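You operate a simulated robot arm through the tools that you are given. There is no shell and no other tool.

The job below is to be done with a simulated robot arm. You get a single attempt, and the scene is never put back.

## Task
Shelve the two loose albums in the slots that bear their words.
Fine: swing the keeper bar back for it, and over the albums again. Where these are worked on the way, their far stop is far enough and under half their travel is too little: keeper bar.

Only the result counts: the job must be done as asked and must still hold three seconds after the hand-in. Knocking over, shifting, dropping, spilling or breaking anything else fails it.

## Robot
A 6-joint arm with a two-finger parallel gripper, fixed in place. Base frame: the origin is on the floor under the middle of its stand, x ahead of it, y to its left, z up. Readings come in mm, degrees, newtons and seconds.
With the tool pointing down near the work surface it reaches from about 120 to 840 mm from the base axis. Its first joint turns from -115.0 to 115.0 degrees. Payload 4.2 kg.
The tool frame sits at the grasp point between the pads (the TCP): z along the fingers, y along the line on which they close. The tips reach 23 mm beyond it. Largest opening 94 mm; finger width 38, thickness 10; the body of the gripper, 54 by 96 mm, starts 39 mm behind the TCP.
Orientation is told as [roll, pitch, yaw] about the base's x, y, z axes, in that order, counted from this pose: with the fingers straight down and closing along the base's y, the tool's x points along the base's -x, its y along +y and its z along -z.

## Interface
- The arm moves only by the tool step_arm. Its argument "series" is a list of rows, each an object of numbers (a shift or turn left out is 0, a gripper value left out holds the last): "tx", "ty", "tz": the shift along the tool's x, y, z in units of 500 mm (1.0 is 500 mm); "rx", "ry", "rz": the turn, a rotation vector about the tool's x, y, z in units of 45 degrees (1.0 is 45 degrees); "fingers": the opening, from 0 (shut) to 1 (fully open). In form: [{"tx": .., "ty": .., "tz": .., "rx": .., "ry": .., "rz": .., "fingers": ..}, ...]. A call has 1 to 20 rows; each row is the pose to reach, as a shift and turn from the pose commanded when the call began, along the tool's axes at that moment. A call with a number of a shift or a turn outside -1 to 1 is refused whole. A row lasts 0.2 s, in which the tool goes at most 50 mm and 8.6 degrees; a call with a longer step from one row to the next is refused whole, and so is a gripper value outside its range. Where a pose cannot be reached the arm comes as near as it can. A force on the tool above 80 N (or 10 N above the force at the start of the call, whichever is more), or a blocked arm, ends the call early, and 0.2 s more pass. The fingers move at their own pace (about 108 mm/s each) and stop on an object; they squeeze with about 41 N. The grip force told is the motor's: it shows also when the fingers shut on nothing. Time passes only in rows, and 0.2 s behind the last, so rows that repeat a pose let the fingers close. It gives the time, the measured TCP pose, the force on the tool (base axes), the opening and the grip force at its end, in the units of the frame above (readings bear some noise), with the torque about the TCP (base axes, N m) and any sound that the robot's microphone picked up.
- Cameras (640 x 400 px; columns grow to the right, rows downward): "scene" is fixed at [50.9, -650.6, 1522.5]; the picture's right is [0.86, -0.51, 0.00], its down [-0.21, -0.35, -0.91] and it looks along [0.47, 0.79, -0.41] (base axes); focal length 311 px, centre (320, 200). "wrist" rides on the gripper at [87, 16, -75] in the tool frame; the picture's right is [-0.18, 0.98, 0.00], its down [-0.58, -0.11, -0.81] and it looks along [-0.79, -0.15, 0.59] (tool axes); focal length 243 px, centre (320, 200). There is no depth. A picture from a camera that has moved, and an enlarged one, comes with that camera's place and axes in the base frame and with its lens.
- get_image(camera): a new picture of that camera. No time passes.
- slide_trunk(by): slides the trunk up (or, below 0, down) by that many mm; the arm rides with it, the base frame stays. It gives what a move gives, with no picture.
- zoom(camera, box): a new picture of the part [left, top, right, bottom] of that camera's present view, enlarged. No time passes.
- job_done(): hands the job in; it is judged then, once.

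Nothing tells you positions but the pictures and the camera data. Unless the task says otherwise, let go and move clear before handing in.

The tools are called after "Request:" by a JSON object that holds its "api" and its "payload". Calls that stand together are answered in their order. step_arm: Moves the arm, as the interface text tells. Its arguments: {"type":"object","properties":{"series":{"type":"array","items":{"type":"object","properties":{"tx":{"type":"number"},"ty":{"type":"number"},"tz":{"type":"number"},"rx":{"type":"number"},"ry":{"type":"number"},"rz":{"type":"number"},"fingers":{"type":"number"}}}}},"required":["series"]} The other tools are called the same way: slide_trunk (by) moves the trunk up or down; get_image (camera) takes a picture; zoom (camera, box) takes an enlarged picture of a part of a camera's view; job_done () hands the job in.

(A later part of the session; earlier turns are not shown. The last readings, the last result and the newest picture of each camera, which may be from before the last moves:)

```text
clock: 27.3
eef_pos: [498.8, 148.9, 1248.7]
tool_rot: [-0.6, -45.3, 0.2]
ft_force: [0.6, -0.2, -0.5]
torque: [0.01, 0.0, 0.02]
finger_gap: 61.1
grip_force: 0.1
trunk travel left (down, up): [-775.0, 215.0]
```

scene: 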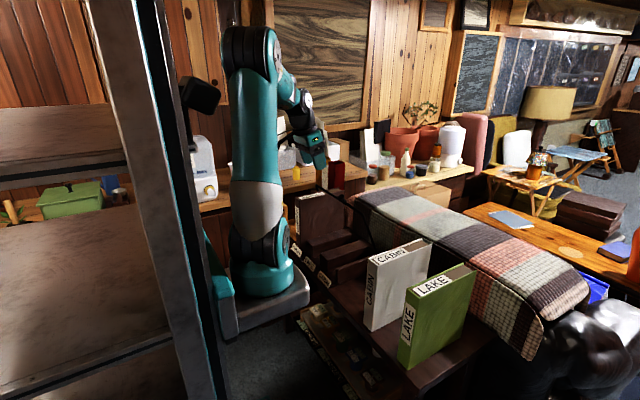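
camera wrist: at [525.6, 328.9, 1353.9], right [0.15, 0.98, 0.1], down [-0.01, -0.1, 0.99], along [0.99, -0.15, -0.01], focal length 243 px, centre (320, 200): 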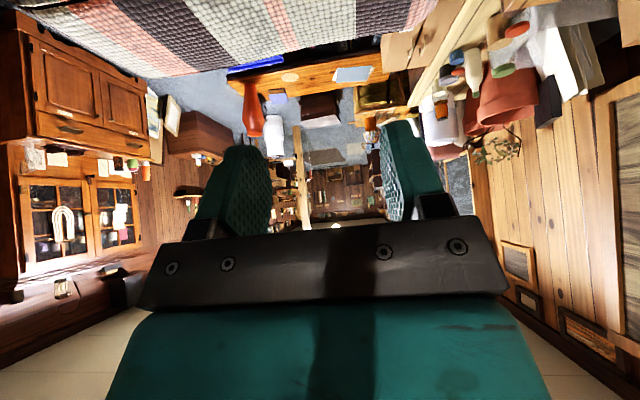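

The tilt is reached. I'll move to the pre-grasp point along the line to the knob.

Request:
{"api": "step_arm", "payload": {"series": [{"tx": 0.006, "ty": 0.0445, "tz": 0.0735}, {"tx": 0.012, "ty": 0.089, "tz": 0.147}, {"tx": 0.018, "ty": 0.1335, "tz": 0.2205}, {"tx": 0.024, "ty": 0.178, "tz": 0.294}, {"tx": 0.0296, "ty": 0.222, "tz": 0.368}, {"tx": 0.0296, "ty": 0.222, "tz": 0.368}]}}

Request:
{"api": "get_image", "payload": {"camera": "wrist"}}

Request:
{"api": "get_image", "payload": {"camera": "scene"}}

```text
clock: 28.7
eef_pos: [622.4, 258.2, 1103.3]
tool_rot: [-0.4, -45.0, 0.2]
ft_force: [-0.6, -0.5, -0.2]
torque: [0.01, 0.01, -0.02]
finger_gap: 61.2
grip_force: 0.1
trunk travel left (down, up): [-775.0, 215.0]
```

```text
taken
camera wrist: at [509.8, 275.1, 1095.7], right [0.13, 0.98, 0.12], down [-0.16, -0.1, 0.98], along [0.98, -0.15, 0.14], focal length 243 px, centre (320, 200)
```

wrist: 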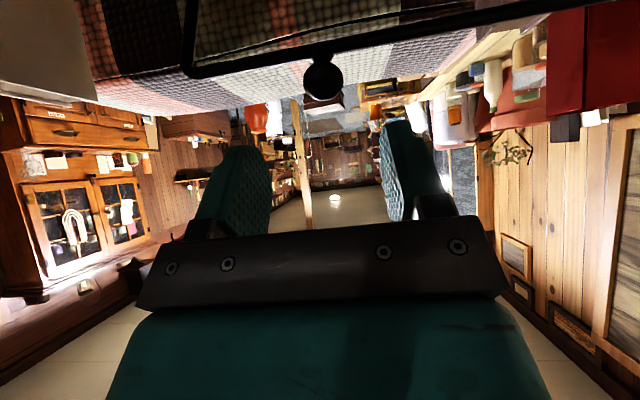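

```text
taken
```

scene: 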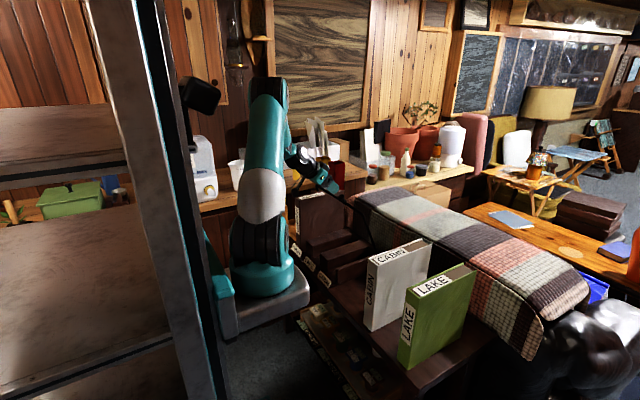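

The knob lines up between the fingers. I'll advance along the tool axis and close on it.

Request:
{"api": "step_arm", "payload": {"series": [{"tx": -0.001, "ty": 0.002, "tz": 0.05, "fingers": 0.65}, {"tx": -0.002, "ty": 0.004, "tz": 0.1, "fingers": 0.65}, {"tx": -0.004, "ty": 0.004, "tz": 0.147, "fingers": 0.65}, {"tx": -0.004, "ty": 0.004, "tz": 0.147, "fingers": 0.65}]}}

Request:
{"api": "get_image", "payload": {"camera": "wrist"}}

Request:
{"api": "zoom", "payload": {"camera": "scene", "box": [300, 150, 400, 230]}}

```text
clock: 29.7
eef_pos: [674.3, 260.3, 1055.8]
tool_rot: [-0.4, -45.0, 0.3]
ft_force: [-0.3, -0.1, -0.4]
torque: [-0.02, -0.02, -0.01]
finger_gap: 61.2
grip_force: 0.1
trunk travel left (down, up): [-775.0, 215.0]
```

```text
taken
camera wrist: at [560.1, 277.0, 1047.3], right [0.13, 0.98, 0.12], down [-0.16, -0.1, 0.98], along [0.98, -0.15, 0.14], focal length 243 px, centre (320, 200)
```

wrist: 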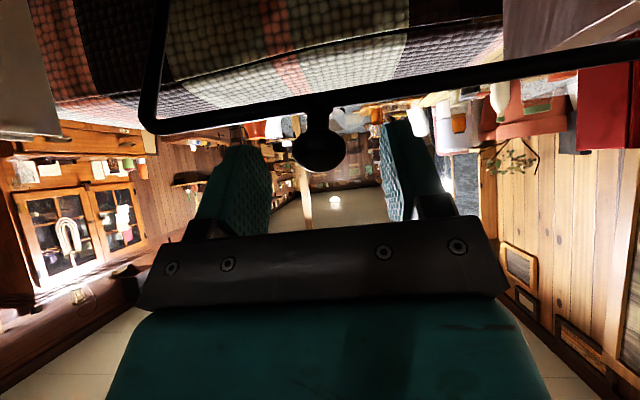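

```text
5.00 times, centred on (350, 190) of scene
camera zoom: at [50.9, -650.6, 1522.5], right [0.86, -0.51, 0.0], down [-0.21, -0.35, -0.91], along [0.47, 0.79, -0.41], focal length 1555 px, centre (170, 250)
```

zoom: 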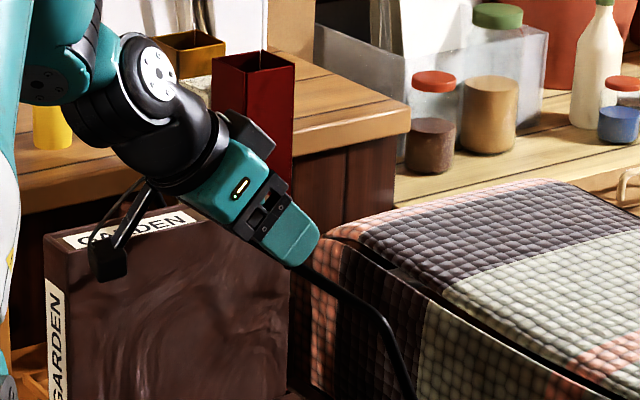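

The knob sits slightly further along the tool than planned. I'll advance about 8 mm more, then close.

Request:
{"api": "step_arm", "payload": {"series": [{"tx": 0.007, "tz": 0.017, "fingers": 0.65}, {"tx": 0.007, "tz": 0.017, "fingers": 0.0}, {"tx": 0.007, "tz": 0.017, "fingers": 0.0}, {"tx": 0.007, "tz": 0.017, "fingers": 0.0}]}}

Request:
{"api": "get_image", "payload": {"camera": "wrist"}}

```text
clock: 30.7
eef_pos: [676.9, 259.4, 1047.3]
tool_rot: [-0.5, -45.0, 0.2]
ft_force: [1.5, 0.3, -1.3]
torque: [0.24, 0.03, 0.16]
finger_gap: 31.5
grip_force: 45.3
trunk travel left (down, up): [-775.0, 215.0]
```

```text
taken
camera wrist: at [563.1, 276.9, 1038.7], right [0.13, 0.98, 0.12], down [-0.16, -0.1, 0.98], along [0.98, -0.15, 0.14], focal length 243 px, centre (320, 200)
```

wrist: 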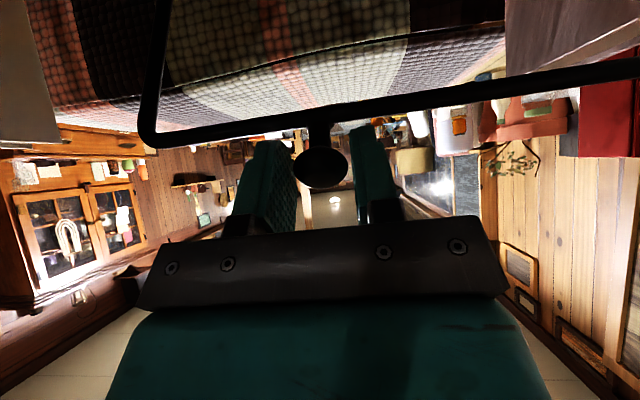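

The grip is solid. I'll swing the bar along the arc up to vertical with the tilted tool.

Request:
{"api": "step_arm", "payload": {"series": [{"tx": -0.0269, "tz": 0.0105, "fingers": 0}, {"tx": -0.0513, "tz": 0.0211, "fingers": 0}, {"tx": -0.0752, "tz": 0.0328, "fingers": 0}, {"tx": -0.0986, "tz": 0.0457, "fingers": 0}, {"tx": -0.1215, "tz": 0.0595, "fingers": 0}, {"tx": -0.1437, "tz": 0.0744, "fingers": 0}, {"tx": -0.165, "tz": 0.0901, "fingers": 0}, {"tx": -0.1858, "tz": 0.1069, "fingers": 0}, {"tx": -0.2059, "tz": 0.1244, "fingers": 0}, {"tx": -0.2251, "tz": 0.1428, "fingers": 0}, {"tx": -0.2251, "tz": 0.1428, "fingers": 0}]}}

Request:
{"api": "get_image", "payload": {"camera": "scene"}}

Request:
{"api": "get_image", "payload": {"camera": "wrist"}}

```text
clock: 33.1
eef_pos: [806.3, 261.2, 1077.5]
tool_rot: [-0.5, -45.1, 0.1]
ft_force: [-2.4, -10.7, -0.4]
torque: [0.16, 0.83, 0.05]
finger_gap: 31.5
grip_force: 45.1
trunk travel left (down, up): [-775.0, 215.0]
```

```text
taken
```

scene: 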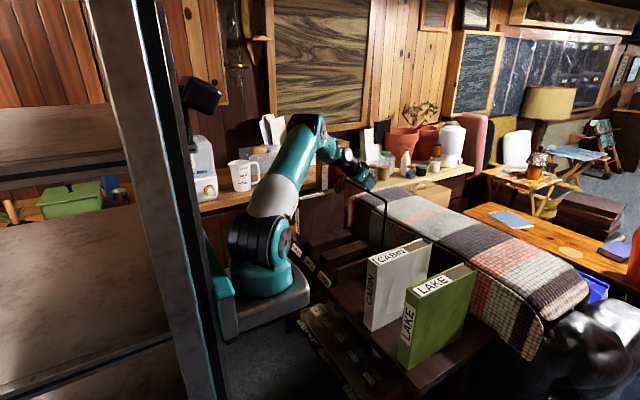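

```text
taken
camera wrist: at [693.2, 277.1, 1068.3], right [0.13, 0.98, 0.12], down [-0.16, -0.1, 0.98], along [0.98, -0.15, 0.14], focal length 243 px, centre (320, 200)
```

wrist: 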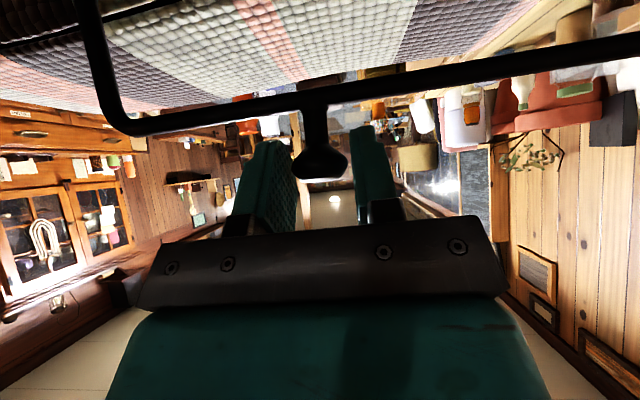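

The bar is vertical with low force. I'll continue past vertical to about -10° and check.

Request:
{"api": "step_arm", "payload": {"series": [{"tx": -0.0184, "tz": 0.0192, "fingers": 0}, {"tx": -0.0359, "tz": 0.0393, "fingers": 0}, {"tx": -0.0527, "tz": 0.0601, "fingers": 0}, {"tx": -0.0684, "tz": 0.0815, "fingers": 0}, {"tx": -0.0684, "tz": 0.0815, "fingers": 0}]}}

Request:
{"api": "get_image", "payload": {"camera": "scene"}}

```text
clock: 34.3
eef_pos: [854.2, 260.2, 1074.0]
tool_rot: [-0.6, -45.0, 0.4]
ft_force: [-35.2, -10.1, 3.7]
torque: [0.0, 0.25, -0.03]
finger_gap: 31.8
grip_force: 45.4
trunk travel left (down, up): [-775.0, 215.0]
```

```text
taken
```

scene: 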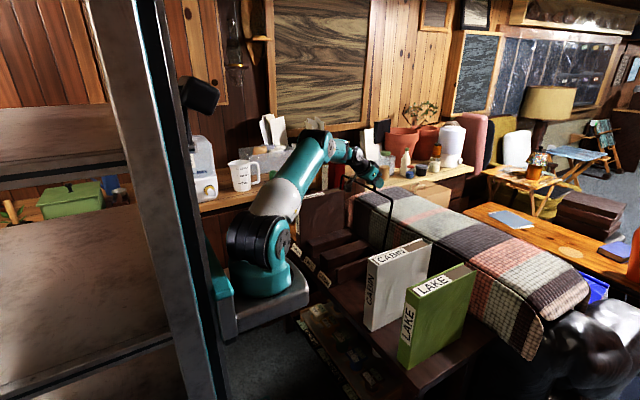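

The bar met resistance of 35 N at x≈854, so it is at its far stop, about 9° past vertical. I'll ease off, let go and back away.

Request:
{"api": "step_arm", "payload": {"series": [{"tx": 0.005, "tz": -0.005, "fingers": 0}, {"tx": 0.005, "tz": -0.005, "fingers": 0.65}, {"tx": 0.005, "tz": -0.005, "fingers": 0.65}, {"tx": 0.0, "tz": -0.08, "fingers": 0.65}, {"tx": 0.0, "tz": -0.16, "fingers": 0.65}, {"tx": 0.0, "tz": -0.24, "fingers": 0.65}, {"tx": 0.0, "tz": -0.24, "fingers": 0.65}]}}

Request:
{"api": "get_image", "payload": {"camera": "wrist"}}

Request:
{"api": "get_image", "payload": {"camera": "scene"}}

```text
clock: 35.9
eef_pos: [775.6, 260.3, 1157.8]
tool_rot: [-0.6, -45.0, 0.3]
ft_force: [0.2, -0.4, -0.8]
torque: [0.01, -0.01, -0.02]
finger_gap: 61.1
grip_force: 0.0
trunk travel left (down, up): [-775.0, 215.0]
```

```text
taken
camera wrist: at [662.3, 277.6, 1148.9], right [0.13, 0.98, 0.12], down [-0.16, -0.1, 0.98], along [0.98, -0.15, 0.14], focal length 243 px, centre (320, 200)
```

wrist: 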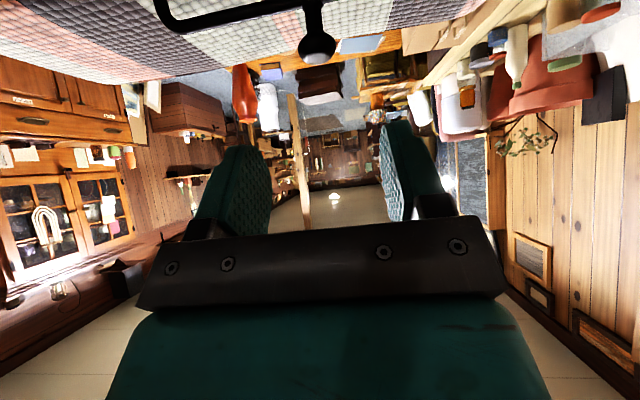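

```text
taken
```

scene: 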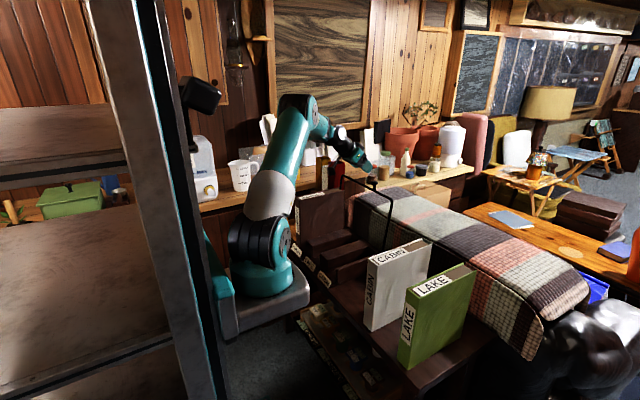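

The bar stays back on its own. I'll return to tool-down and move above the loose albums to locate the LAKE album accurately.

Request:
{"api": "step_arm", "payload": {"series": [{"tx": 0.017, "ty": -0.074, "tz": -0.054, "ry": 0.143, "fingers": 0.65}, {"tx": 0.034, "ty": -0.149, "tz": -0.108, "ry": 0.286}, {"tx": 0.051, "ty": -0.223, "tz": -0.162, "ry": 0.429}, {"tx": 0.067, "ty": -0.297, "tz": -0.216, "ry": 0.571}, {"tx": 0.084, "ty": -0.371, "tz": -0.27, "ry": 0.714}, {"tx": 0.101, "ty": -0.446, "tz": -0.324, "ry": 0.857}, {"tx": 0.118, "ty": -0.52, "tz": -0.378, "ry": 1.0}, {"tx": 0.118, "ty": -0.52, "tz": -0.378, "ry": 1.0, "fingers": 1.0}]}}

Request:
{"api": "get_image", "payload": {"camera": "wrist"}}

Request:
{"api": "get_image", "payload": {"camera": "scene"}}

```text
clock: 37.7
eef_pos: [600.2, 0.8, 1250.6]
tool_rot: [-0.3, 0.1, -0.1]
ft_force: [-0.5, -0.1, 0.4]
torque: [0.02, 0.0, -0.02]
finger_gap: 94.0
grip_force: 0.0
trunk travel left (down, up): [-775.0, 215.0]
```

```text
taken
camera wrist: at [514.3, 18.9, 1324.8], right [0.19, 0.98, -0.01], down [0.58, -0.1, 0.81], along [0.79, -0.15, -0.59], focal length 243 px, centre (320, 200)
```

wrist: 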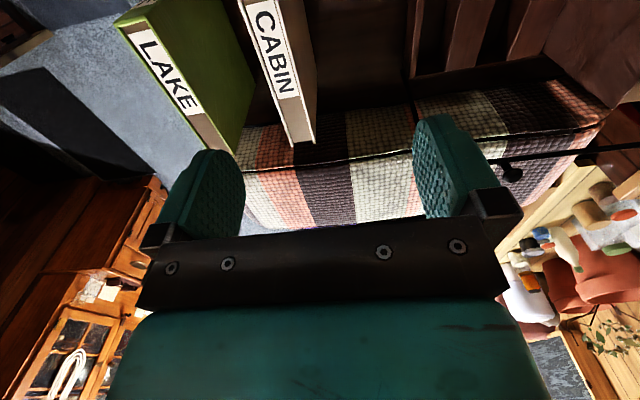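

```text
taken
```

scene: 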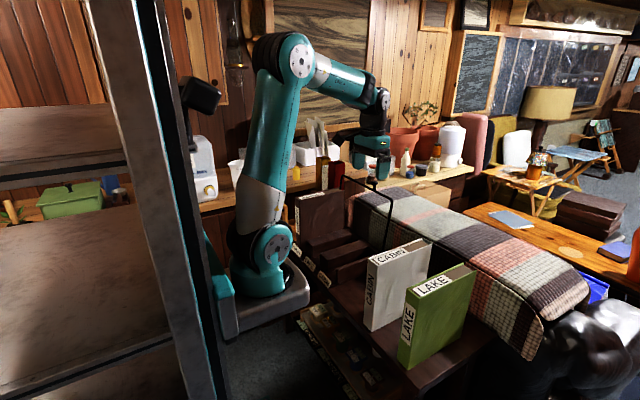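

I'll move over to look straight at the LAKE album's top.

Request:
{"api": "step_arm", "payload": {"series": [{"tx": 0.033, "ty": -0.072}, {"tx": 0.067, "ty": -0.144}, {"tx": 0.1, "ty": -0.216}, {"tx": 0.133, "ty": -0.288}, {"tx": 0.167, "ty": -0.36}, {"tx": 0.2, "ty": -0.432}, {"tx": 0.2, "ty": -0.432}]}}

Request:
{"api": "get_image", "payload": {"camera": "wrist"}}

Request:
{"api": "zoom", "payload": {"camera": "wrist", "box": [240, 40, 420, 190]}}

```text
clock: 39.3
eef_pos: [496.5, -209.0, 1253.1]
tool_rot: [-0.3, -0.1, -0.1]
ft_force: [0.7, 0.9, -0.3]
torque: [-0.01, 0.0, 0.01]
finger_gap: 94.1
grip_force: 0.0
trunk travel left (down, up): [-775.0, 215.0]
```

```text
taken
camera wrist: at [409.6, -193.0, 1327.4], right [0.19, 0.98, -0.01], down [0.58, -0.1, 0.81], along [0.79, -0.15, -0.59], focal length 243 px, centre (320, 200)
```

wrist: 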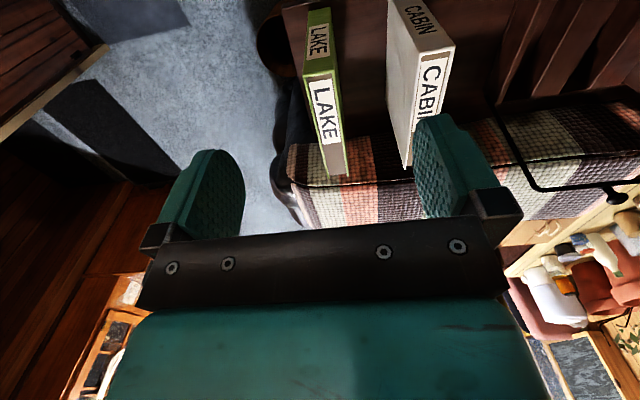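

```text
2.67 times, centred on (330, 115) of wrist
camera zoom: at [409.6, -193.0, 1327.4], right [0.19, 0.98, -0.01], down [0.58, -0.1, 0.81], along [0.79, -0.15, -0.59], focal length 647 px, centre (293, 427)
```

zoom: 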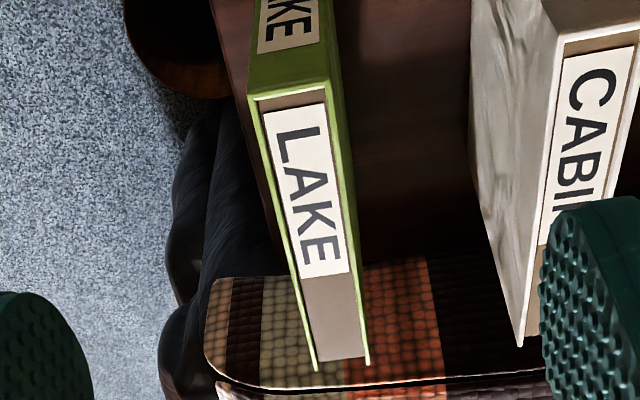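

LAKE measures x 573–793, y -248 to -206, top z≈987, about 42 mm thick and square to the axes. I'll go above its centre (683, -227).

Request:
{"api": "step_arm", "payload": {"series": [{"tx": -0.062, "ty": -0.006, "tz": 0.068, "fingers": 1.0}, {"tx": -0.124, "ty": -0.012, "tz": 0.135}, {"tx": -0.187, "ty": -0.018, "tz": 0.203}, {"tx": -0.249, "ty": -0.024, "tz": 0.271}, {"tx": -0.311, "ty": -0.031, "tz": 0.338}, {"tx": -0.373, "ty": -0.037, "tz": 0.406}, {"tx": -0.373, "ty": -0.037, "tz": 0.406}]}}

Request:
{"api": "get_image", "payload": {"camera": "wrist"}}

Request:
{"api": "zoom", "payload": {"camera": "scene", "box": [360, 160, 520, 300]}}

```text
clock: 40.9
eef_pos: [682.4, -229.3, 1047.9]
tool_rot: [-0.4, -0.1, -0.1]
ft_force: [0.9, 0.9, 0.6]
torque: [-0.02, -0.03, 0.03]
finger_gap: 94.1
grip_force: 0.1
trunk travel left (down, up): [-775.0, 215.0]
```

```text
taken
camera wrist: at [596.4, -212.8, 1121.8], right [0.19, 0.98, -0.01], down [0.58, -0.11, 0.81], along [0.79, -0.15, -0.59], focal length 243 px, centre (320, 200)
```

wrist: 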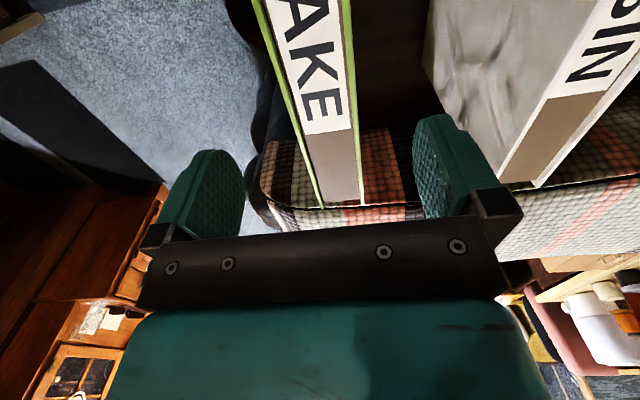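

```text
2.86 times, centred on (440, 230) of scene
camera zoom: at [50.9, -650.6, 1522.5], right [0.86, -0.51, 0.0], down [-0.21, -0.35, -0.91], along [0.47, 0.79, -0.41], focal length 889 px, centre (-23, 114)
```

zoom: 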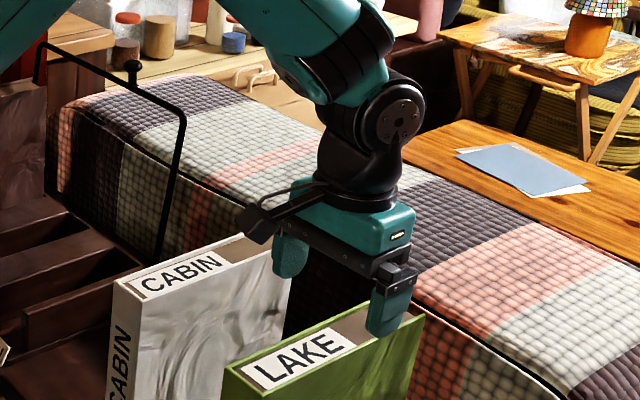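

The position agrees. I'll descend over the album and close.

Request:
{"api": "step_arm", "payload": {"series": [{"ty": 0.002, "tz": 0.06, "fingers": 1.0}, {"ty": 0.003, "tz": 0.12, "fingers": 1.0}, {"ty": 0.003, "tz": 0.168, "fingers": 1.0}, {"ty": 0.003, "tz": 0.168, "fingers": 0.0}, {"ty": 0.003, "tz": 0.168, "fingers": 0.0}, {"ty": 0.003, "tz": 0.168, "fingers": 0.0}]}}

Request:
{"api": "get_image", "payload": {"camera": "wrist"}}

Request:
{"api": "zoom", "payload": {"camera": "scene", "box": [360, 200, 520, 340]}}

```text
clock: 42.3
eef_pos: [684.1, -230.9, 966.2]
tool_rot: [-0.2, 0.0, -0.1]
ft_force: [-0.2, 1.9, -0.1]
torque: [0.66, -0.43, 0.21]
finger_gap: 45.7
grip_force: 40.5
trunk travel left (down, up): [-775.0, 215.0]
```

```text
taken
camera wrist: at [598.7, -214.3, 1040.1], right [0.19, 0.98, -0.01], down [0.58, -0.1, 0.81], along [0.79, -0.15, -0.59], focal length 243 px, centre (320, 200)
```

wrist: 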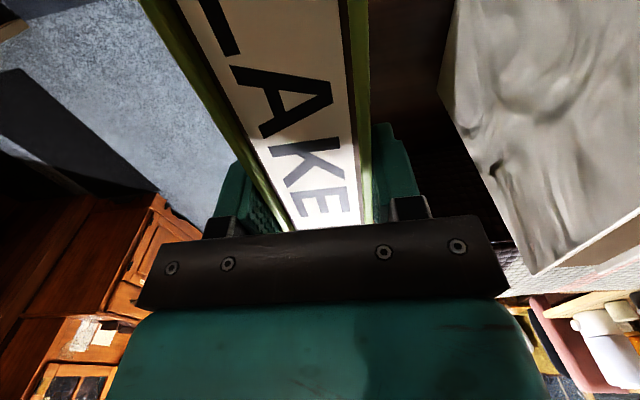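

```text
2.86 times, centred on (440, 270) of scene
camera zoom: at [50.9, -650.6, 1522.5], right [0.86, -0.51, 0.0], down [-0.21, -0.35, -0.91], along [0.47, 0.79, -0.41], focal length 889 px, centre (-23, 0)
```

zoom: 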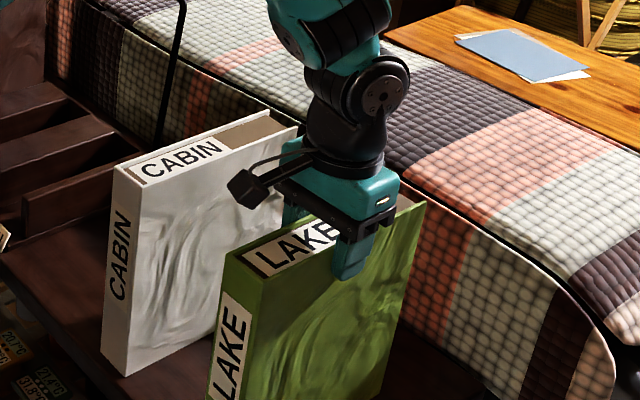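

LAKE is gripped with a gap of 45.7 mm. I'll lift it a little first to check its weight and the hold.

Request:
{"api": "step_arm", "payload": {"series": [{"tz": -0.02, "fingers": 0}, {"tz": -0.05, "fingers": 0}, {"tz": -0.08, "fingers": 0}, {"tz": -0.11, "fingers": 0}, {"tz": -0.11, "fingers": 0}]}}

Request:
{"api": "zoom", "payload": {"camera": "scene", "box": [340, 170, 520, 380]}}

```text
clock: 43.5
eef_pos: [683.4, -232.8, 1020.1]
tool_rot: [-0.4, 0.0, -0.1]
ft_force: [0.2, 0.3, -7.9]
torque: [0.0, 0.04, 0.04]
finger_gap: 46.0
grip_force: 41.4
trunk travel left (down, up): [-775.0, 215.0]
```

```text
1.90 times, centred on (430, 275) of scene
camera zoom: at [50.9, -650.6, 1522.5], right [0.86, -0.51, 0.0], down [-0.21, -0.35, -0.91], along [0.47, 0.79, -0.41], focal length 592 px, centre (110, 57)
```

zoom: 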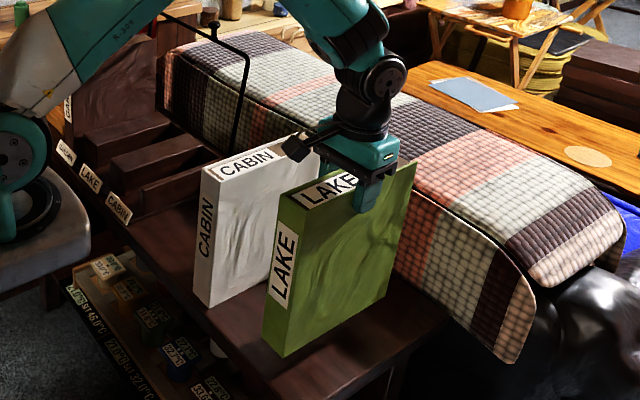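

LAKE weighs about 0.8 kg and hangs level. I'll lift it high enough to clear the loose CABIN album, then carry it across in +y.

Request:
{"api": "step_arm", "payload": {"series": [{"tz": -0.06, "fingers": 0}, {"tz": -0.12, "fingers": 0}, {"tz": -0.18, "fingers": 0}, {"tz": -0.24, "fingers": 0}, {"tz": -0.3, "fingers": 0}, {"tz": -0.36, "fingers": 0}, {"tz": -0.42, "fingers": 0}, {"tz": -0.484, "fingers": 0}, {"tz": -0.484, "fingers": 0}]}}

Request:
{"api": "get_image", "payload": {"camera": "scene"}}

```text
clock: 45.5
eef_pos: [682.7, -228.6, 1263.7]
tool_rot: [-0.3, 0.0, -0.2]
ft_force: [0.2, 0.1, -7.6]
torque: [-0.01, -0.01, 0.05]
finger_gap: 45.8
grip_force: 41.3
trunk travel left (down, up): [-775.0, 215.0]
```

```text
taken
```

scene: 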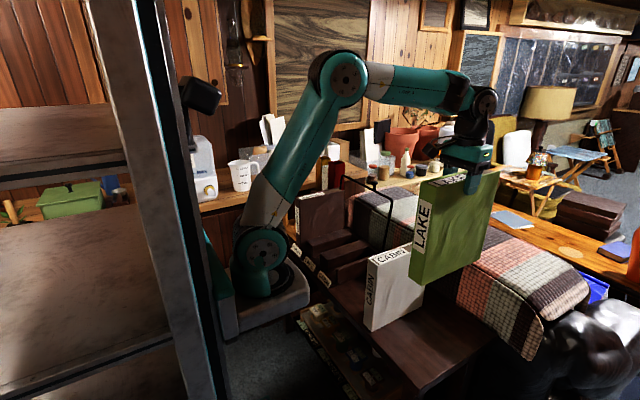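

LAKE is high and level. I'll carry it in +y over CABIN to y≈42.

Request:
{"api": "step_arm", "payload": {"series": [{"ty": 0.05, "fingers": 0}, {"ty": 0.12, "fingers": 0}, {"ty": 0.19, "fingers": 0}, {"ty": 0.26, "fingers": 0}, {"ty": 0.33, "fingers": 0}, {"ty": 0.4, "fingers": 0}, {"ty": 0.47, "fingers": 0}, {"ty": 0.54, "fingers": 0}, {"ty": 0.54, "fingers": 0}]}}

Request:
{"api": "step_arm", "payload": {"series": [{"tx": -0.004, "tz": 0.05, "fingers": 0}, {"tx": -0.01, "tz": 0.11, "fingers": 0}, {"tx": -0.016, "tz": 0.17, "fingers": 0}, {"tx": -0.022, "tz": 0.23, "fingers": 0}, {"tx": -0.028, "tz": 0.29, "fingers": 0}, {"tx": -0.031, "tz": 0.34, "fingers": 0}, {"tx": -0.031, "tz": 0.34, "fingers": 0}]}}

Request:
{"api": "get_image", "payload": {"camera": "scene"}}

```text
clock: 47.5
eef_pos: [683.2, 42.3, 1262.0]
tool_rot: [-0.4, 0.1, -0.3]
ft_force: [0.8, 0.7, -7.4]
torque: [-0.01, 0.06, 0.01]
finger_gap: 45.8
grip_force: 41.0
trunk travel left (down, up): [-775.0, 215.0]
```

```text
clock: 49.1
eef_pos: [700.2, 36.2, 1088.6]
tool_rot: [-0.4, 0.0, -0.1]
ft_force: [0.2, -0.4, -8.2]
torque: [-0.02, 0.04, 0.01]
finger_gap: 46.1
grip_force: 40.8
trunk travel left (down, up): [-775.0, 215.0]
```

```text
taken
```

scene: 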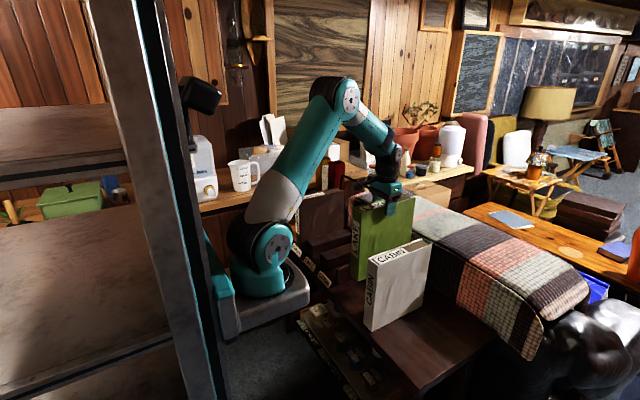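

LAKE is clear of CABIN and low enough. I'll carry it over the rack to above the LAKE slot at y≈320, keeping a little forward of the bar's arm.

Request:
{"api": "step_arm", "payload": {"series": [{"tx": 0.014, "ty": 0.04, "fingers": 0}, {"tx": 0.028, "ty": 0.1, "fingers": 0}, {"tx": 0.028, "ty": 0.17, "fingers": 0}, {"tx": 0.028, "ty": 0.24, "fingers": 0}, {"tx": 0.028, "ty": 0.31, "fingers": 0}, {"tx": 0.028, "ty": 0.38, "fingers": 0}, {"tx": 0.028, "ty": 0.45, "fingers": 0}, {"tx": 0.028, "ty": 0.51, "fingers": 0}, {"tx": 0.028, "ty": 0.561, "fingers": 0}, {"tx": 0.028, "ty": 0.561, "fingers": 0}]}}

Request:
{"api": "get_image", "payload": {"camera": "wrist"}}

Request:
{"api": "get_image", "payload": {"camera": "scene"}}

Request:
{"api": "zoom", "payload": {"camera": "scene", "box": [285, 150, 405, 300]}}

```text
clock: 51.3
eef_pos: [689.2, 319.5, 1088.3]
tool_rot: [-0.5, 0.0, -0.2]
ft_force: [0.2, 0.7, -8.1]
torque: [0.0, 0.04, 0.01]
finger_gap: 45.8
grip_force: 40.8
trunk travel left (down, up): [-775.0, 215.0]
```

```text
taken
camera wrist: at [603.3, 336.5, 1162.2], right [0.19, 0.98, -0.01], down [0.58, -0.11, 0.81], along [0.79, -0.15, -0.59], focal length 243 px, centre (320, 200)
```

wrist: 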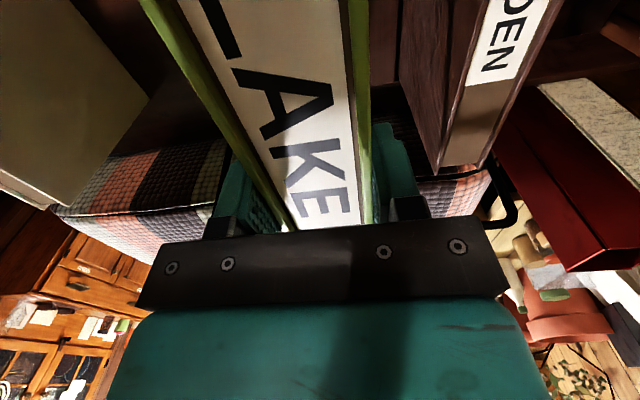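

```text
taken
```

scene: 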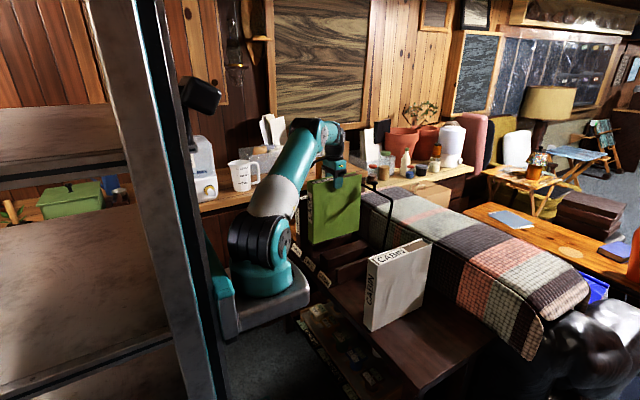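

```text
2.67 times, centred on (345, 225) of scene
camera zoom: at [50.9, -650.6, 1522.5], right [0.86, -0.51, 0.0], down [-0.21, -0.35, -0.91], along [0.47, 0.79, -0.41], focal length 829 px, centre (253, 133)
```

zoom: 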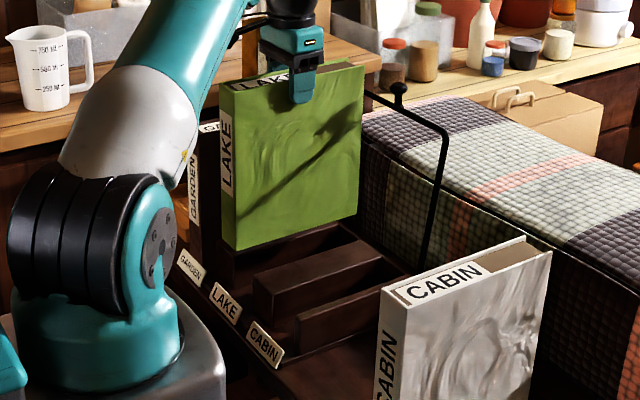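

LAKE is above its slot. I'll zoom into the wrist view to check the dividers' edges beside the album before lowering it.

Request:
{"api": "zoom", "payload": {"camera": "wrist", "box": [340, 0, 500, 130]}}

Request:
{"api": "zoom", "payload": {"camera": "wrist", "box": [100, 0, 260, 130]}}

Request:
{"api": "zoom", "payload": {"camera": "scene", "box": [295, 225, 385, 295]}}

```text
3.08 times, centred on (420, 65) of wrist
camera zoom: at [603.3, 336.5, 1162.2], right [0.19, 0.98, -0.01], down [0.58, -0.11, 0.81], along [0.79, -0.15, -0.59], focal length 746 px, centre (12, 615)
```

zoom: 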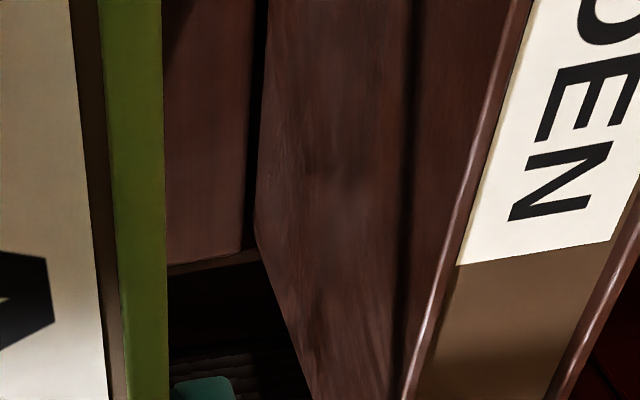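

```text
3.08 times, centred on (180, 65) of wrist
camera zoom: at [603.3, 336.5, 1162.2], right [0.19, 0.98, -0.01], down [0.58, -0.11, 0.81], along [0.79, -0.15, -0.59], focal length 746 px, centre (751, 615)
```

zoom: 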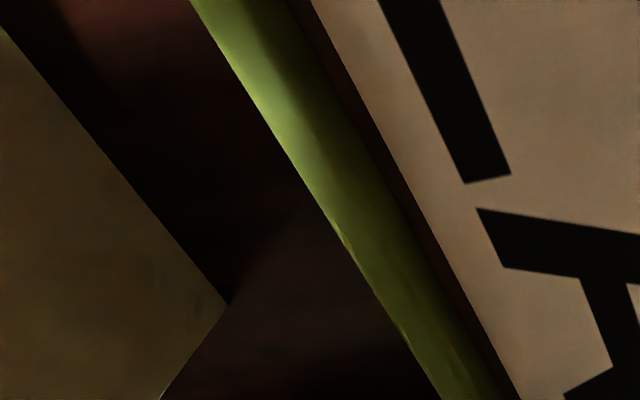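

```text
5.71 times, centred on (340, 260) of scene
camera zoom: at [50.9, -650.6, 1522.5], right [0.86, -0.51, 0.0], down [-0.21, -0.35, -0.91], along [0.47, 0.79, -0.41], focal length 1777 px, centre (206, -143)
```

zoom: 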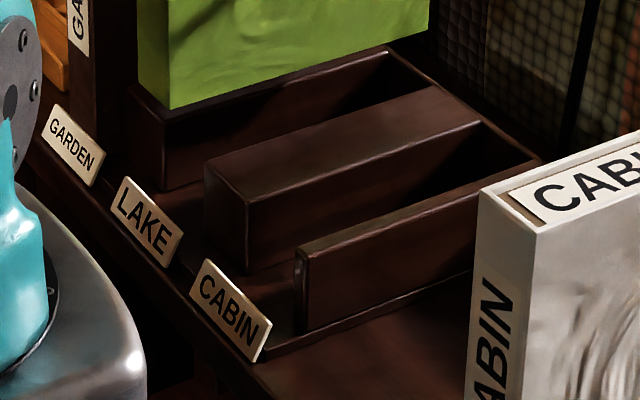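

The slot edges look centred on the album at y≈319–320. I'll shift to the final depth x≈698 and lower the bottom to just above the dividers, then check.

Request:
{"api": "step_arm", "payload": {"series": [{"tx": -0.014, "tz": 0.02, "fingers": 0}, {"tx": -0.027, "tz": 0.05, "fingers": 0}, {"tx": -0.027, "tz": 0.085, "fingers": 0}, {"tx": -0.027, "tz": 0.085, "fingers": 0}]}}

Request:
{"api": "zoom", "payload": {"camera": "scene", "box": [295, 175, 385, 295]}}

Request:
{"api": "zoom", "payload": {"camera": "scene", "box": [300, 215, 380, 265]}}

Request:
{"api": "get_image", "payload": {"camera": "wrist"}}

```text
clock: 52.3
eef_pos: [698.5, 319.7, 1044.4]
tool_rot: [-0.3, 0.0, -0.1]
ft_force: [-0.3, 0.3, -7.8]
torque: [0.04, 0.03, -0.01]
finger_gap: 45.7
grip_force: 41.0
trunk travel left (down, up): [-775.0, 215.0]
```

```text
3.33 times, centred on (340, 235) of scene
camera zoom: at [50.9, -650.6, 1522.5], right [0.86, -0.51, 0.0], down [-0.21, -0.35, -0.91], along [0.47, 0.79, -0.41], focal length 1037 px, centre (253, 83)
```

zoom: 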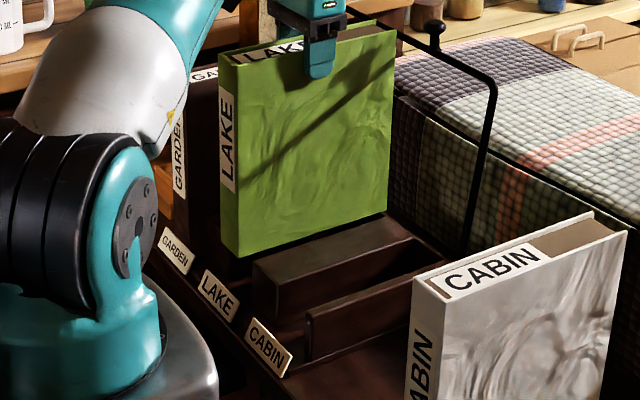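

```text
8.00 times, centred on (340, 240) of scene
camera zoom: at [50.9, -650.6, 1522.5], right [0.86, -0.51, 0.0], down [-0.21, -0.35, -0.91], along [0.47, 0.79, -0.41], focal length 2488 px, centre (160, -120)
```

zoom: 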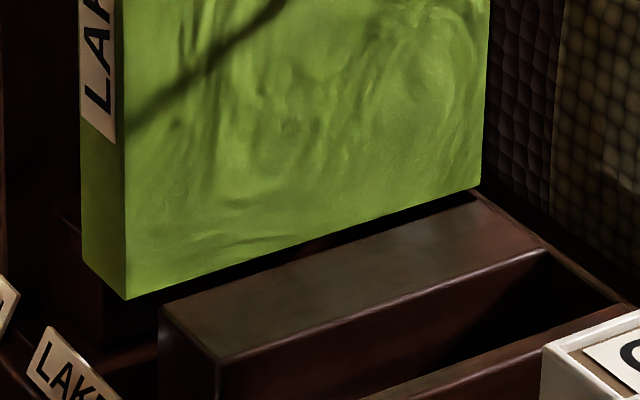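

```text
taken
camera wrist: at [612.7, 337.0, 1118.6], right [0.19, 0.98, -0.01], down [0.58, -0.1, 0.81], along [0.79, -0.15, -0.59], focal length 243 px, centre (320, 200)
```

wrist: 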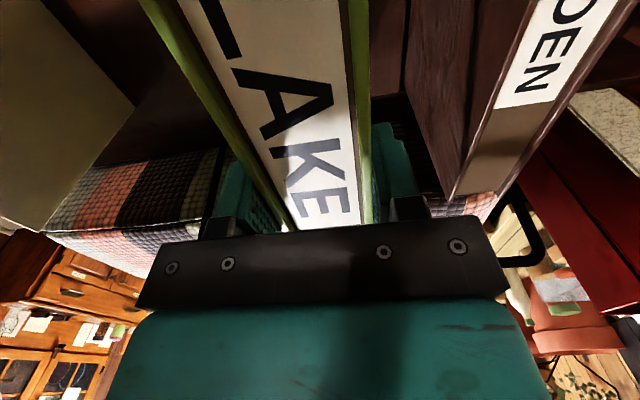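

Triangulating again, the album sits about 9 mm further back relative to the grip than I first thought, with its back edge near x≈822. I'll look closely at the rack's front and back to set the right depth before lowering.

Request:
{"api": "zoom", "payload": {"camera": "scene", "box": [294, 235, 334, 275]}}

Request:
{"api": "zoom", "payload": {"camera": "scene", "box": [345, 215, 395, 265]}}

Request:
{"api": "zoom", "payload": {"camera": "wrist", "box": [360, 60, 540, 220]}}

```text
10.00 times, centred on (314, 255) of scene
camera zoom: at [50.9, -650.6, 1522.5], right [0.86, -0.51, 0.0], down [-0.21, -0.35, -0.91], along [0.47, 0.79, -0.41], focal length 3110 px, centre (380, -350)
```

zoom: 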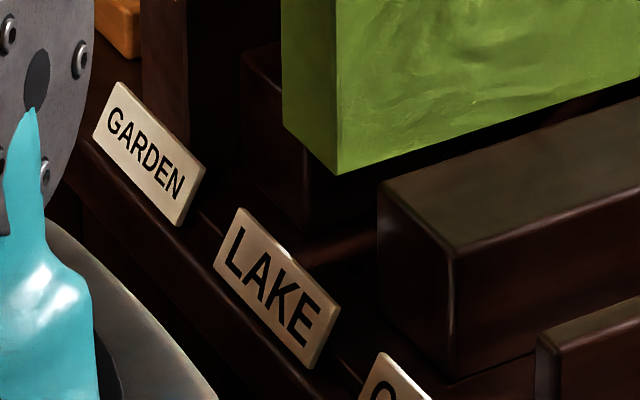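

```text
8.00 times, centred on (370, 240) of scene
camera zoom: at [50.9, -650.6, 1522.5], right [0.86, -0.51, 0.0], down [-0.21, -0.35, -0.91], along [0.47, 0.79, -0.41], focal length 2488 px, centre (-80, -120)
```

zoom: 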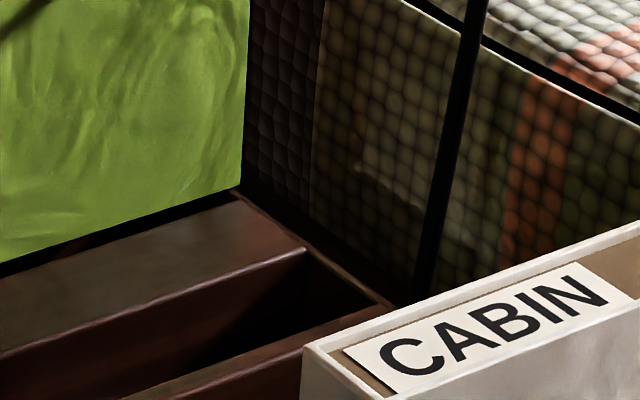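

```text
2.50 times, centred on (450, 140) of wrist
camera zoom: at [612.7, 337.0, 1118.6], right [0.19, 0.98, -0.01], down [0.58, -0.1, 0.81], along [0.79, -0.15, -0.59], focal length 606 px, centre (-5, 350)
```

zoom: 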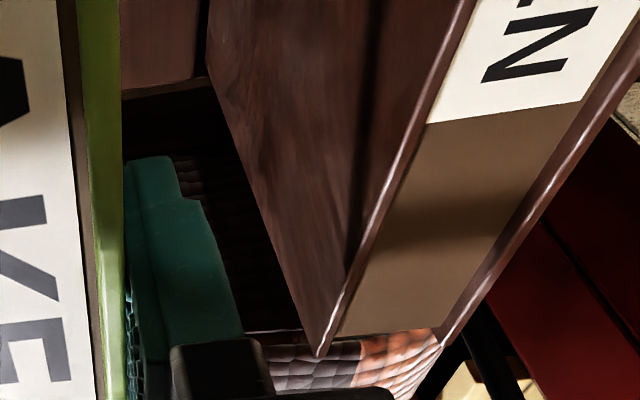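

The slot depth, between the label's top edge at x≈583 and the back rail at x≈814, only just fits the album. I'll shift 6.5 mm forward and lower in small, force-checked stages.

Request:
{"api": "step_arm", "payload": {"series": [{"tx": 0.013, "tz": 0.0, "fingers": 0}, {"tx": 0.013, "tz": 0.0, "fingers": 0}]}}

Request:
{"api": "zoom", "payload": {"camera": "scene", "box": [345, 215, 395, 265]}}

Request:
{"api": "zoom", "payload": {"camera": "scene", "box": [294, 235, 334, 275]}}

```text
clock: 52.9
eef_pos: [692.8, 320.9, 1044.7]
tool_rot: [-0.4, 0.0, -0.1]
ft_force: [0.5, -0.4, -7.8]
torque: [0.03, 0.04, -0.03]
finger_gap: 45.7
grip_force: 40.8
trunk travel left (down, up): [-775.0, 215.0]
```

```text
8.00 times, centred on (370, 240) of scene
camera zoom: at [50.9, -650.6, 1522.5], right [0.86, -0.51, 0.0], down [-0.21, -0.35, -0.91], along [0.47, 0.79, -0.41], focal length 2488 px, centre (-80, -120)
```

zoom: 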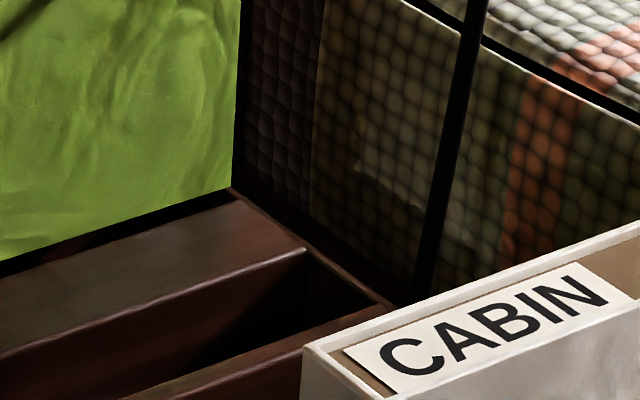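

```text
10.00 times, centred on (314, 255) of scene
camera zoom: at [50.9, -650.6, 1522.5], right [0.86, -0.51, 0.0], down [-0.21, -0.35, -0.91], along [0.47, 0.79, -0.41], focal length 3110 px, centre (380, -350)
```

zoom: 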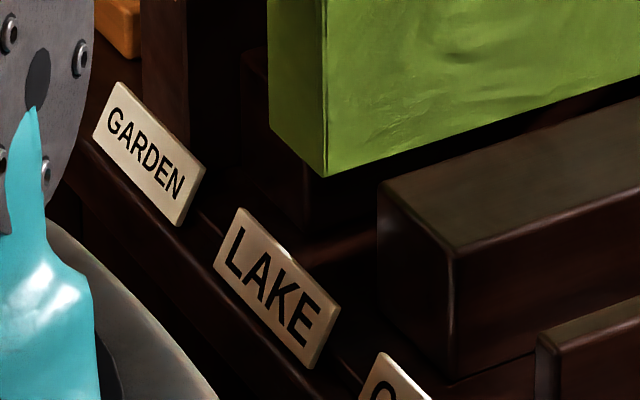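

The back edge now lines up just inside the rail, matching GARDEN's position. I'll nudge 1 mm and lower 14 mm past the rail top.

Request:
{"api": "step_arm", "payload": {"series": [{"tx": 0.002, "tz": 0.01, "fingers": 0}, {"tx": 0.002, "tz": 0.02, "fingers": 0}, {"tx": 0.002, "tz": 0.03, "fingers": 0}, {"tx": 0.002, "tz": 0.03, "fingers": 0}]}}

Request:
{"api": "zoom", "payload": {"camera": "scene", "box": [345, 215, 395, 265]}}

Request:
{"api": "zoom", "payload": {"camera": "scene", "box": [300, 215, 380, 265]}}

```text
clock: 53.9
eef_pos: [691.0, 319.4, 1031.1]
tool_rot: [-0.3, 0.0, -0.2]
ft_force: [0.0, -0.6, -7.0]
torque: [0.03, 0.07, -0.02]
finger_gap: 45.9
grip_force: 41.3
trunk travel left (down, up): [-775.0, 215.0]
```

```text
8.00 times, centred on (370, 240) of scene
camera zoom: at [50.9, -650.6, 1522.5], right [0.86, -0.51, 0.0], down [-0.21, -0.35, -0.91], along [0.47, 0.79, -0.41], focal length 2488 px, centre (-80, -120)
```

zoom: 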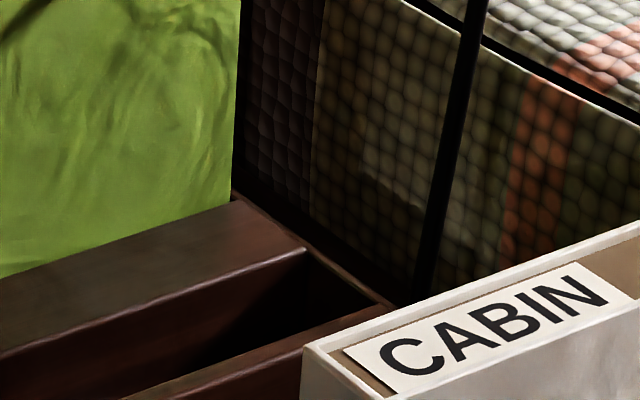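

```text
8.00 times, centred on (340, 240) of scene
camera zoom: at [50.9, -650.6, 1522.5], right [0.86, -0.51, 0.0], down [-0.21, -0.35, -0.91], along [0.47, 0.79, -0.41], focal length 2488 px, centre (160, -120)
```

zoom: 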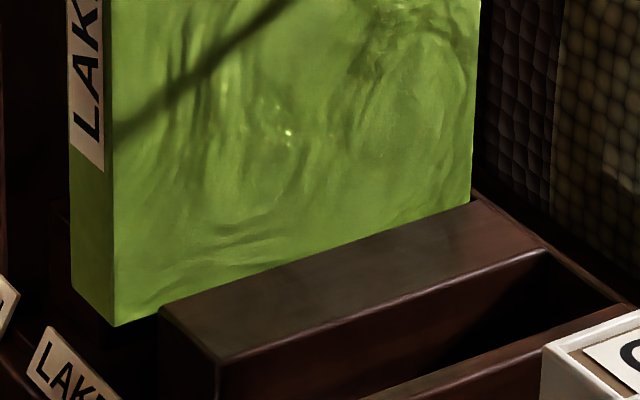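

LAKE has entered the slot with no contact force. I'll lower further to just above the label's height.

Request:
{"api": "step_arm", "payload": {"series": [{"tz": 0.02, "fingers": 0}, {"tz": 0.04, "fingers": 0}, {"tz": 0.06, "fingers": 0}, {"tz": 0.07, "fingers": 0}, {"tz": 0.07, "fingers": 0}]}}

Request:
{"api": "zoom", "payload": {"camera": "scene", "box": [294, 235, 334, 275]}}

Request:
{"api": "zoom", "payload": {"camera": "scene", "box": [300, 185, 380, 265]}}

```text
clock: 55.1
eef_pos: [691.1, 318.8, 997.2]
tool_rot: [-0.4, 0.0, -0.1]
ft_force: [0.1, 0.0, -7.5]
torque: [0.01, 0.06, 0.02]
finger_gap: 45.8
grip_force: 40.8
trunk travel left (down, up): [-775.0, 215.0]
```

```text
10.00 times, centred on (314, 255) of scene
camera zoom: at [50.9, -650.6, 1522.5], right [0.86, -0.51, 0.0], down [-0.21, -0.35, -0.91], along [0.47, 0.79, -0.41], focal length 3110 px, centre (380, -350)
```

zoom: 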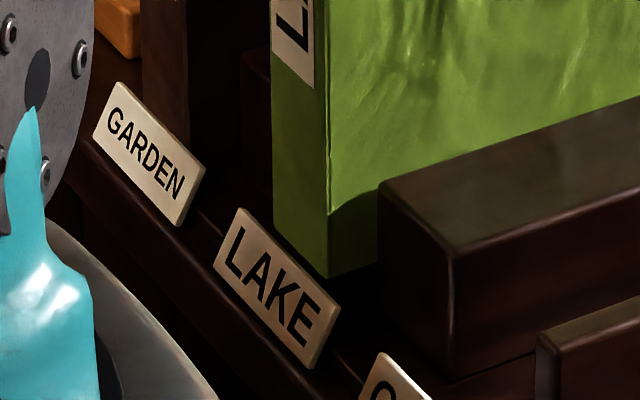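

```text
5.00 times, centred on (340, 225) of scene
camera zoom: at [50.9, -650.6, 1522.5], right [0.86, -0.51, 0.0], down [-0.21, -0.35, -0.91], along [0.47, 0.79, -0.41], focal length 1555 px, centre (220, 75)
```

zoom: 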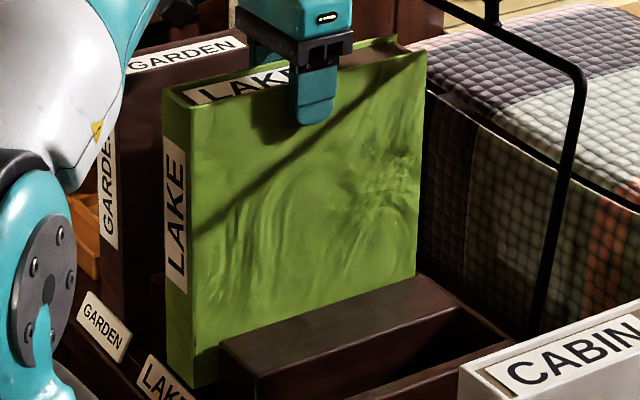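

The bottom is at about z≈751 and there is no contact yet. I'll continue slowly toward the slot floor at about 735.

Request:
{"api": "step_arm", "payload": {"series": [{"tz": 0.006, "fingers": 0}, {"tz": 0.012, "fingers": 0}, {"tz": 0.018, "fingers": 0}, {"tz": 0.018, "fingers": 0}]}}

Request:
{"api": "zoom", "payload": {"camera": "scene", "box": [294, 235, 334, 275]}}

```text
clock: 56.1
eef_pos: [692.7, 318.4, 988.0]
tool_rot: [-0.4, 0.0, -0.2]
ft_force: [0.4, 0.1, -7.4]
torque: [0.02, 0.04, 0.01]
finger_gap: 45.9
grip_force: 40.9
trunk travel left (down, up): [-775.0, 215.0]
```

```text
10.00 times, centred on (314, 255) of scene
camera zoom: at [50.9, -650.6, 1522.5], right [0.86, -0.51, 0.0], down [-0.21, -0.35, -0.91], along [0.47, 0.79, -0.41], focal length 3110 px, centre (380, -350)
```

zoom: 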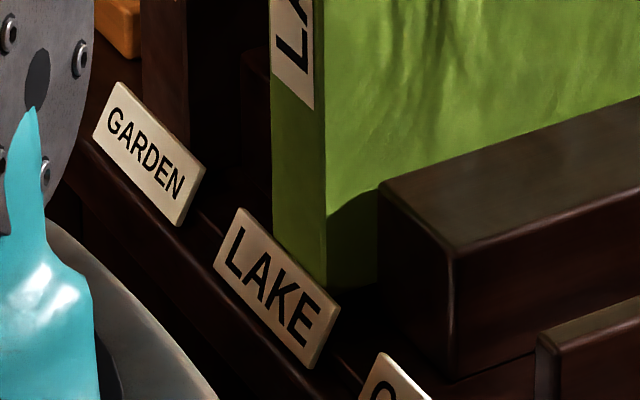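

Still no contact. I'll go down another few millimetres at a time, watching the vertical force.

Request:
{"api": "step_arm", "payload": {"series": [{"tz": 0.004, "fingers": 0}, {"tz": 0.008, "fingers": 0}, {"tz": 0.012, "fingers": 0}, {"tz": 0.012, "fingers": 0}]}}

Request:
{"api": "zoom", "payload": {"camera": "scene", "box": [294, 235, 334, 275]}}

```text
clock: 57.1
eef_pos: [692.1, 317.6, 981.9]
tool_rot: [-0.3, 0.0, -0.1]
ft_force: [-0.3, -0.7, -7.4]
torque: [0.0, 0.05, 0.01]
finger_gap: 45.9
grip_force: 41.1
trunk travel left (down, up): [-775.0, 215.0]
```

```text
10.00 times, centred on (314, 255) of scene
camera zoom: at [50.9, -650.6, 1522.5], right [0.86, -0.51, 0.0], down [-0.21, -0.35, -0.91], along [0.47, 0.79, -0.41], focal length 3110 px, centre (380, -350)
```

zoom: 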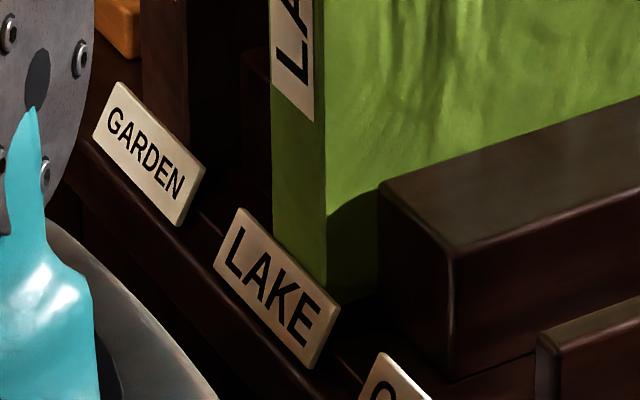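

Request:
{"api": "step_arm", "payload": {"series": [{"tz": 0.004, "fingers": 0}, {"tz": 0.008, "fingers": 0}, {"tz": 0.008, "fingers": 0}]}}

Request:
{"api": "step_arm", "payload": {"series": [{"tz": 0.004, "fingers": 0}, {"tz": 0.008, "fingers": 0}, {"tz": 0.008, "fingers": 0}]}}

Request:
{"api": "zoom", "payload": {"camera": "scene", "box": [294, 235, 334, 275]}}

```text
clock: 57.9
eef_pos: [692.4, 317.8, 977.4]
tool_rot: [-0.3, 0.0, -0.1]
ft_force: [-0.2, 0.2, -8.5]
torque: [0.03, 0.03, -0.01]
finger_gap: 46.1
grip_force: 41.3
trunk travel left (down, up): [-775.0, 215.0]
```

```text
clock: 58.7
eef_pos: [693.1, 318.9, 975.9]
tool_rot: [-0.2, -0.2, -0.1]
ft_force: [-0.9, -5.7, 22.5]
torque: [-0.58, 1.18, 0.33]
finger_gap: 45.5
grip_force: 41.0
trunk travel left (down, up): [-775.0, 215.0]
```

```text
10.00 times, centred on (314, 255) of scene
camera zoom: at [50.9, -650.6, 1522.5], right [0.86, -0.51, 0.0], down [-0.21, -0.35, -0.91], along [0.47, 0.79, -0.41], focal length 3110 px, centre (380, -350)
```

zoom: 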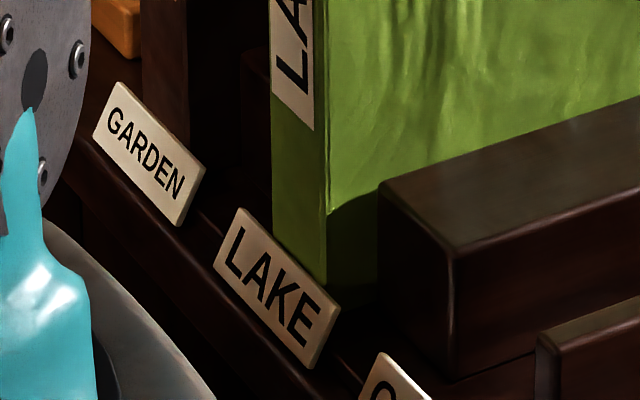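

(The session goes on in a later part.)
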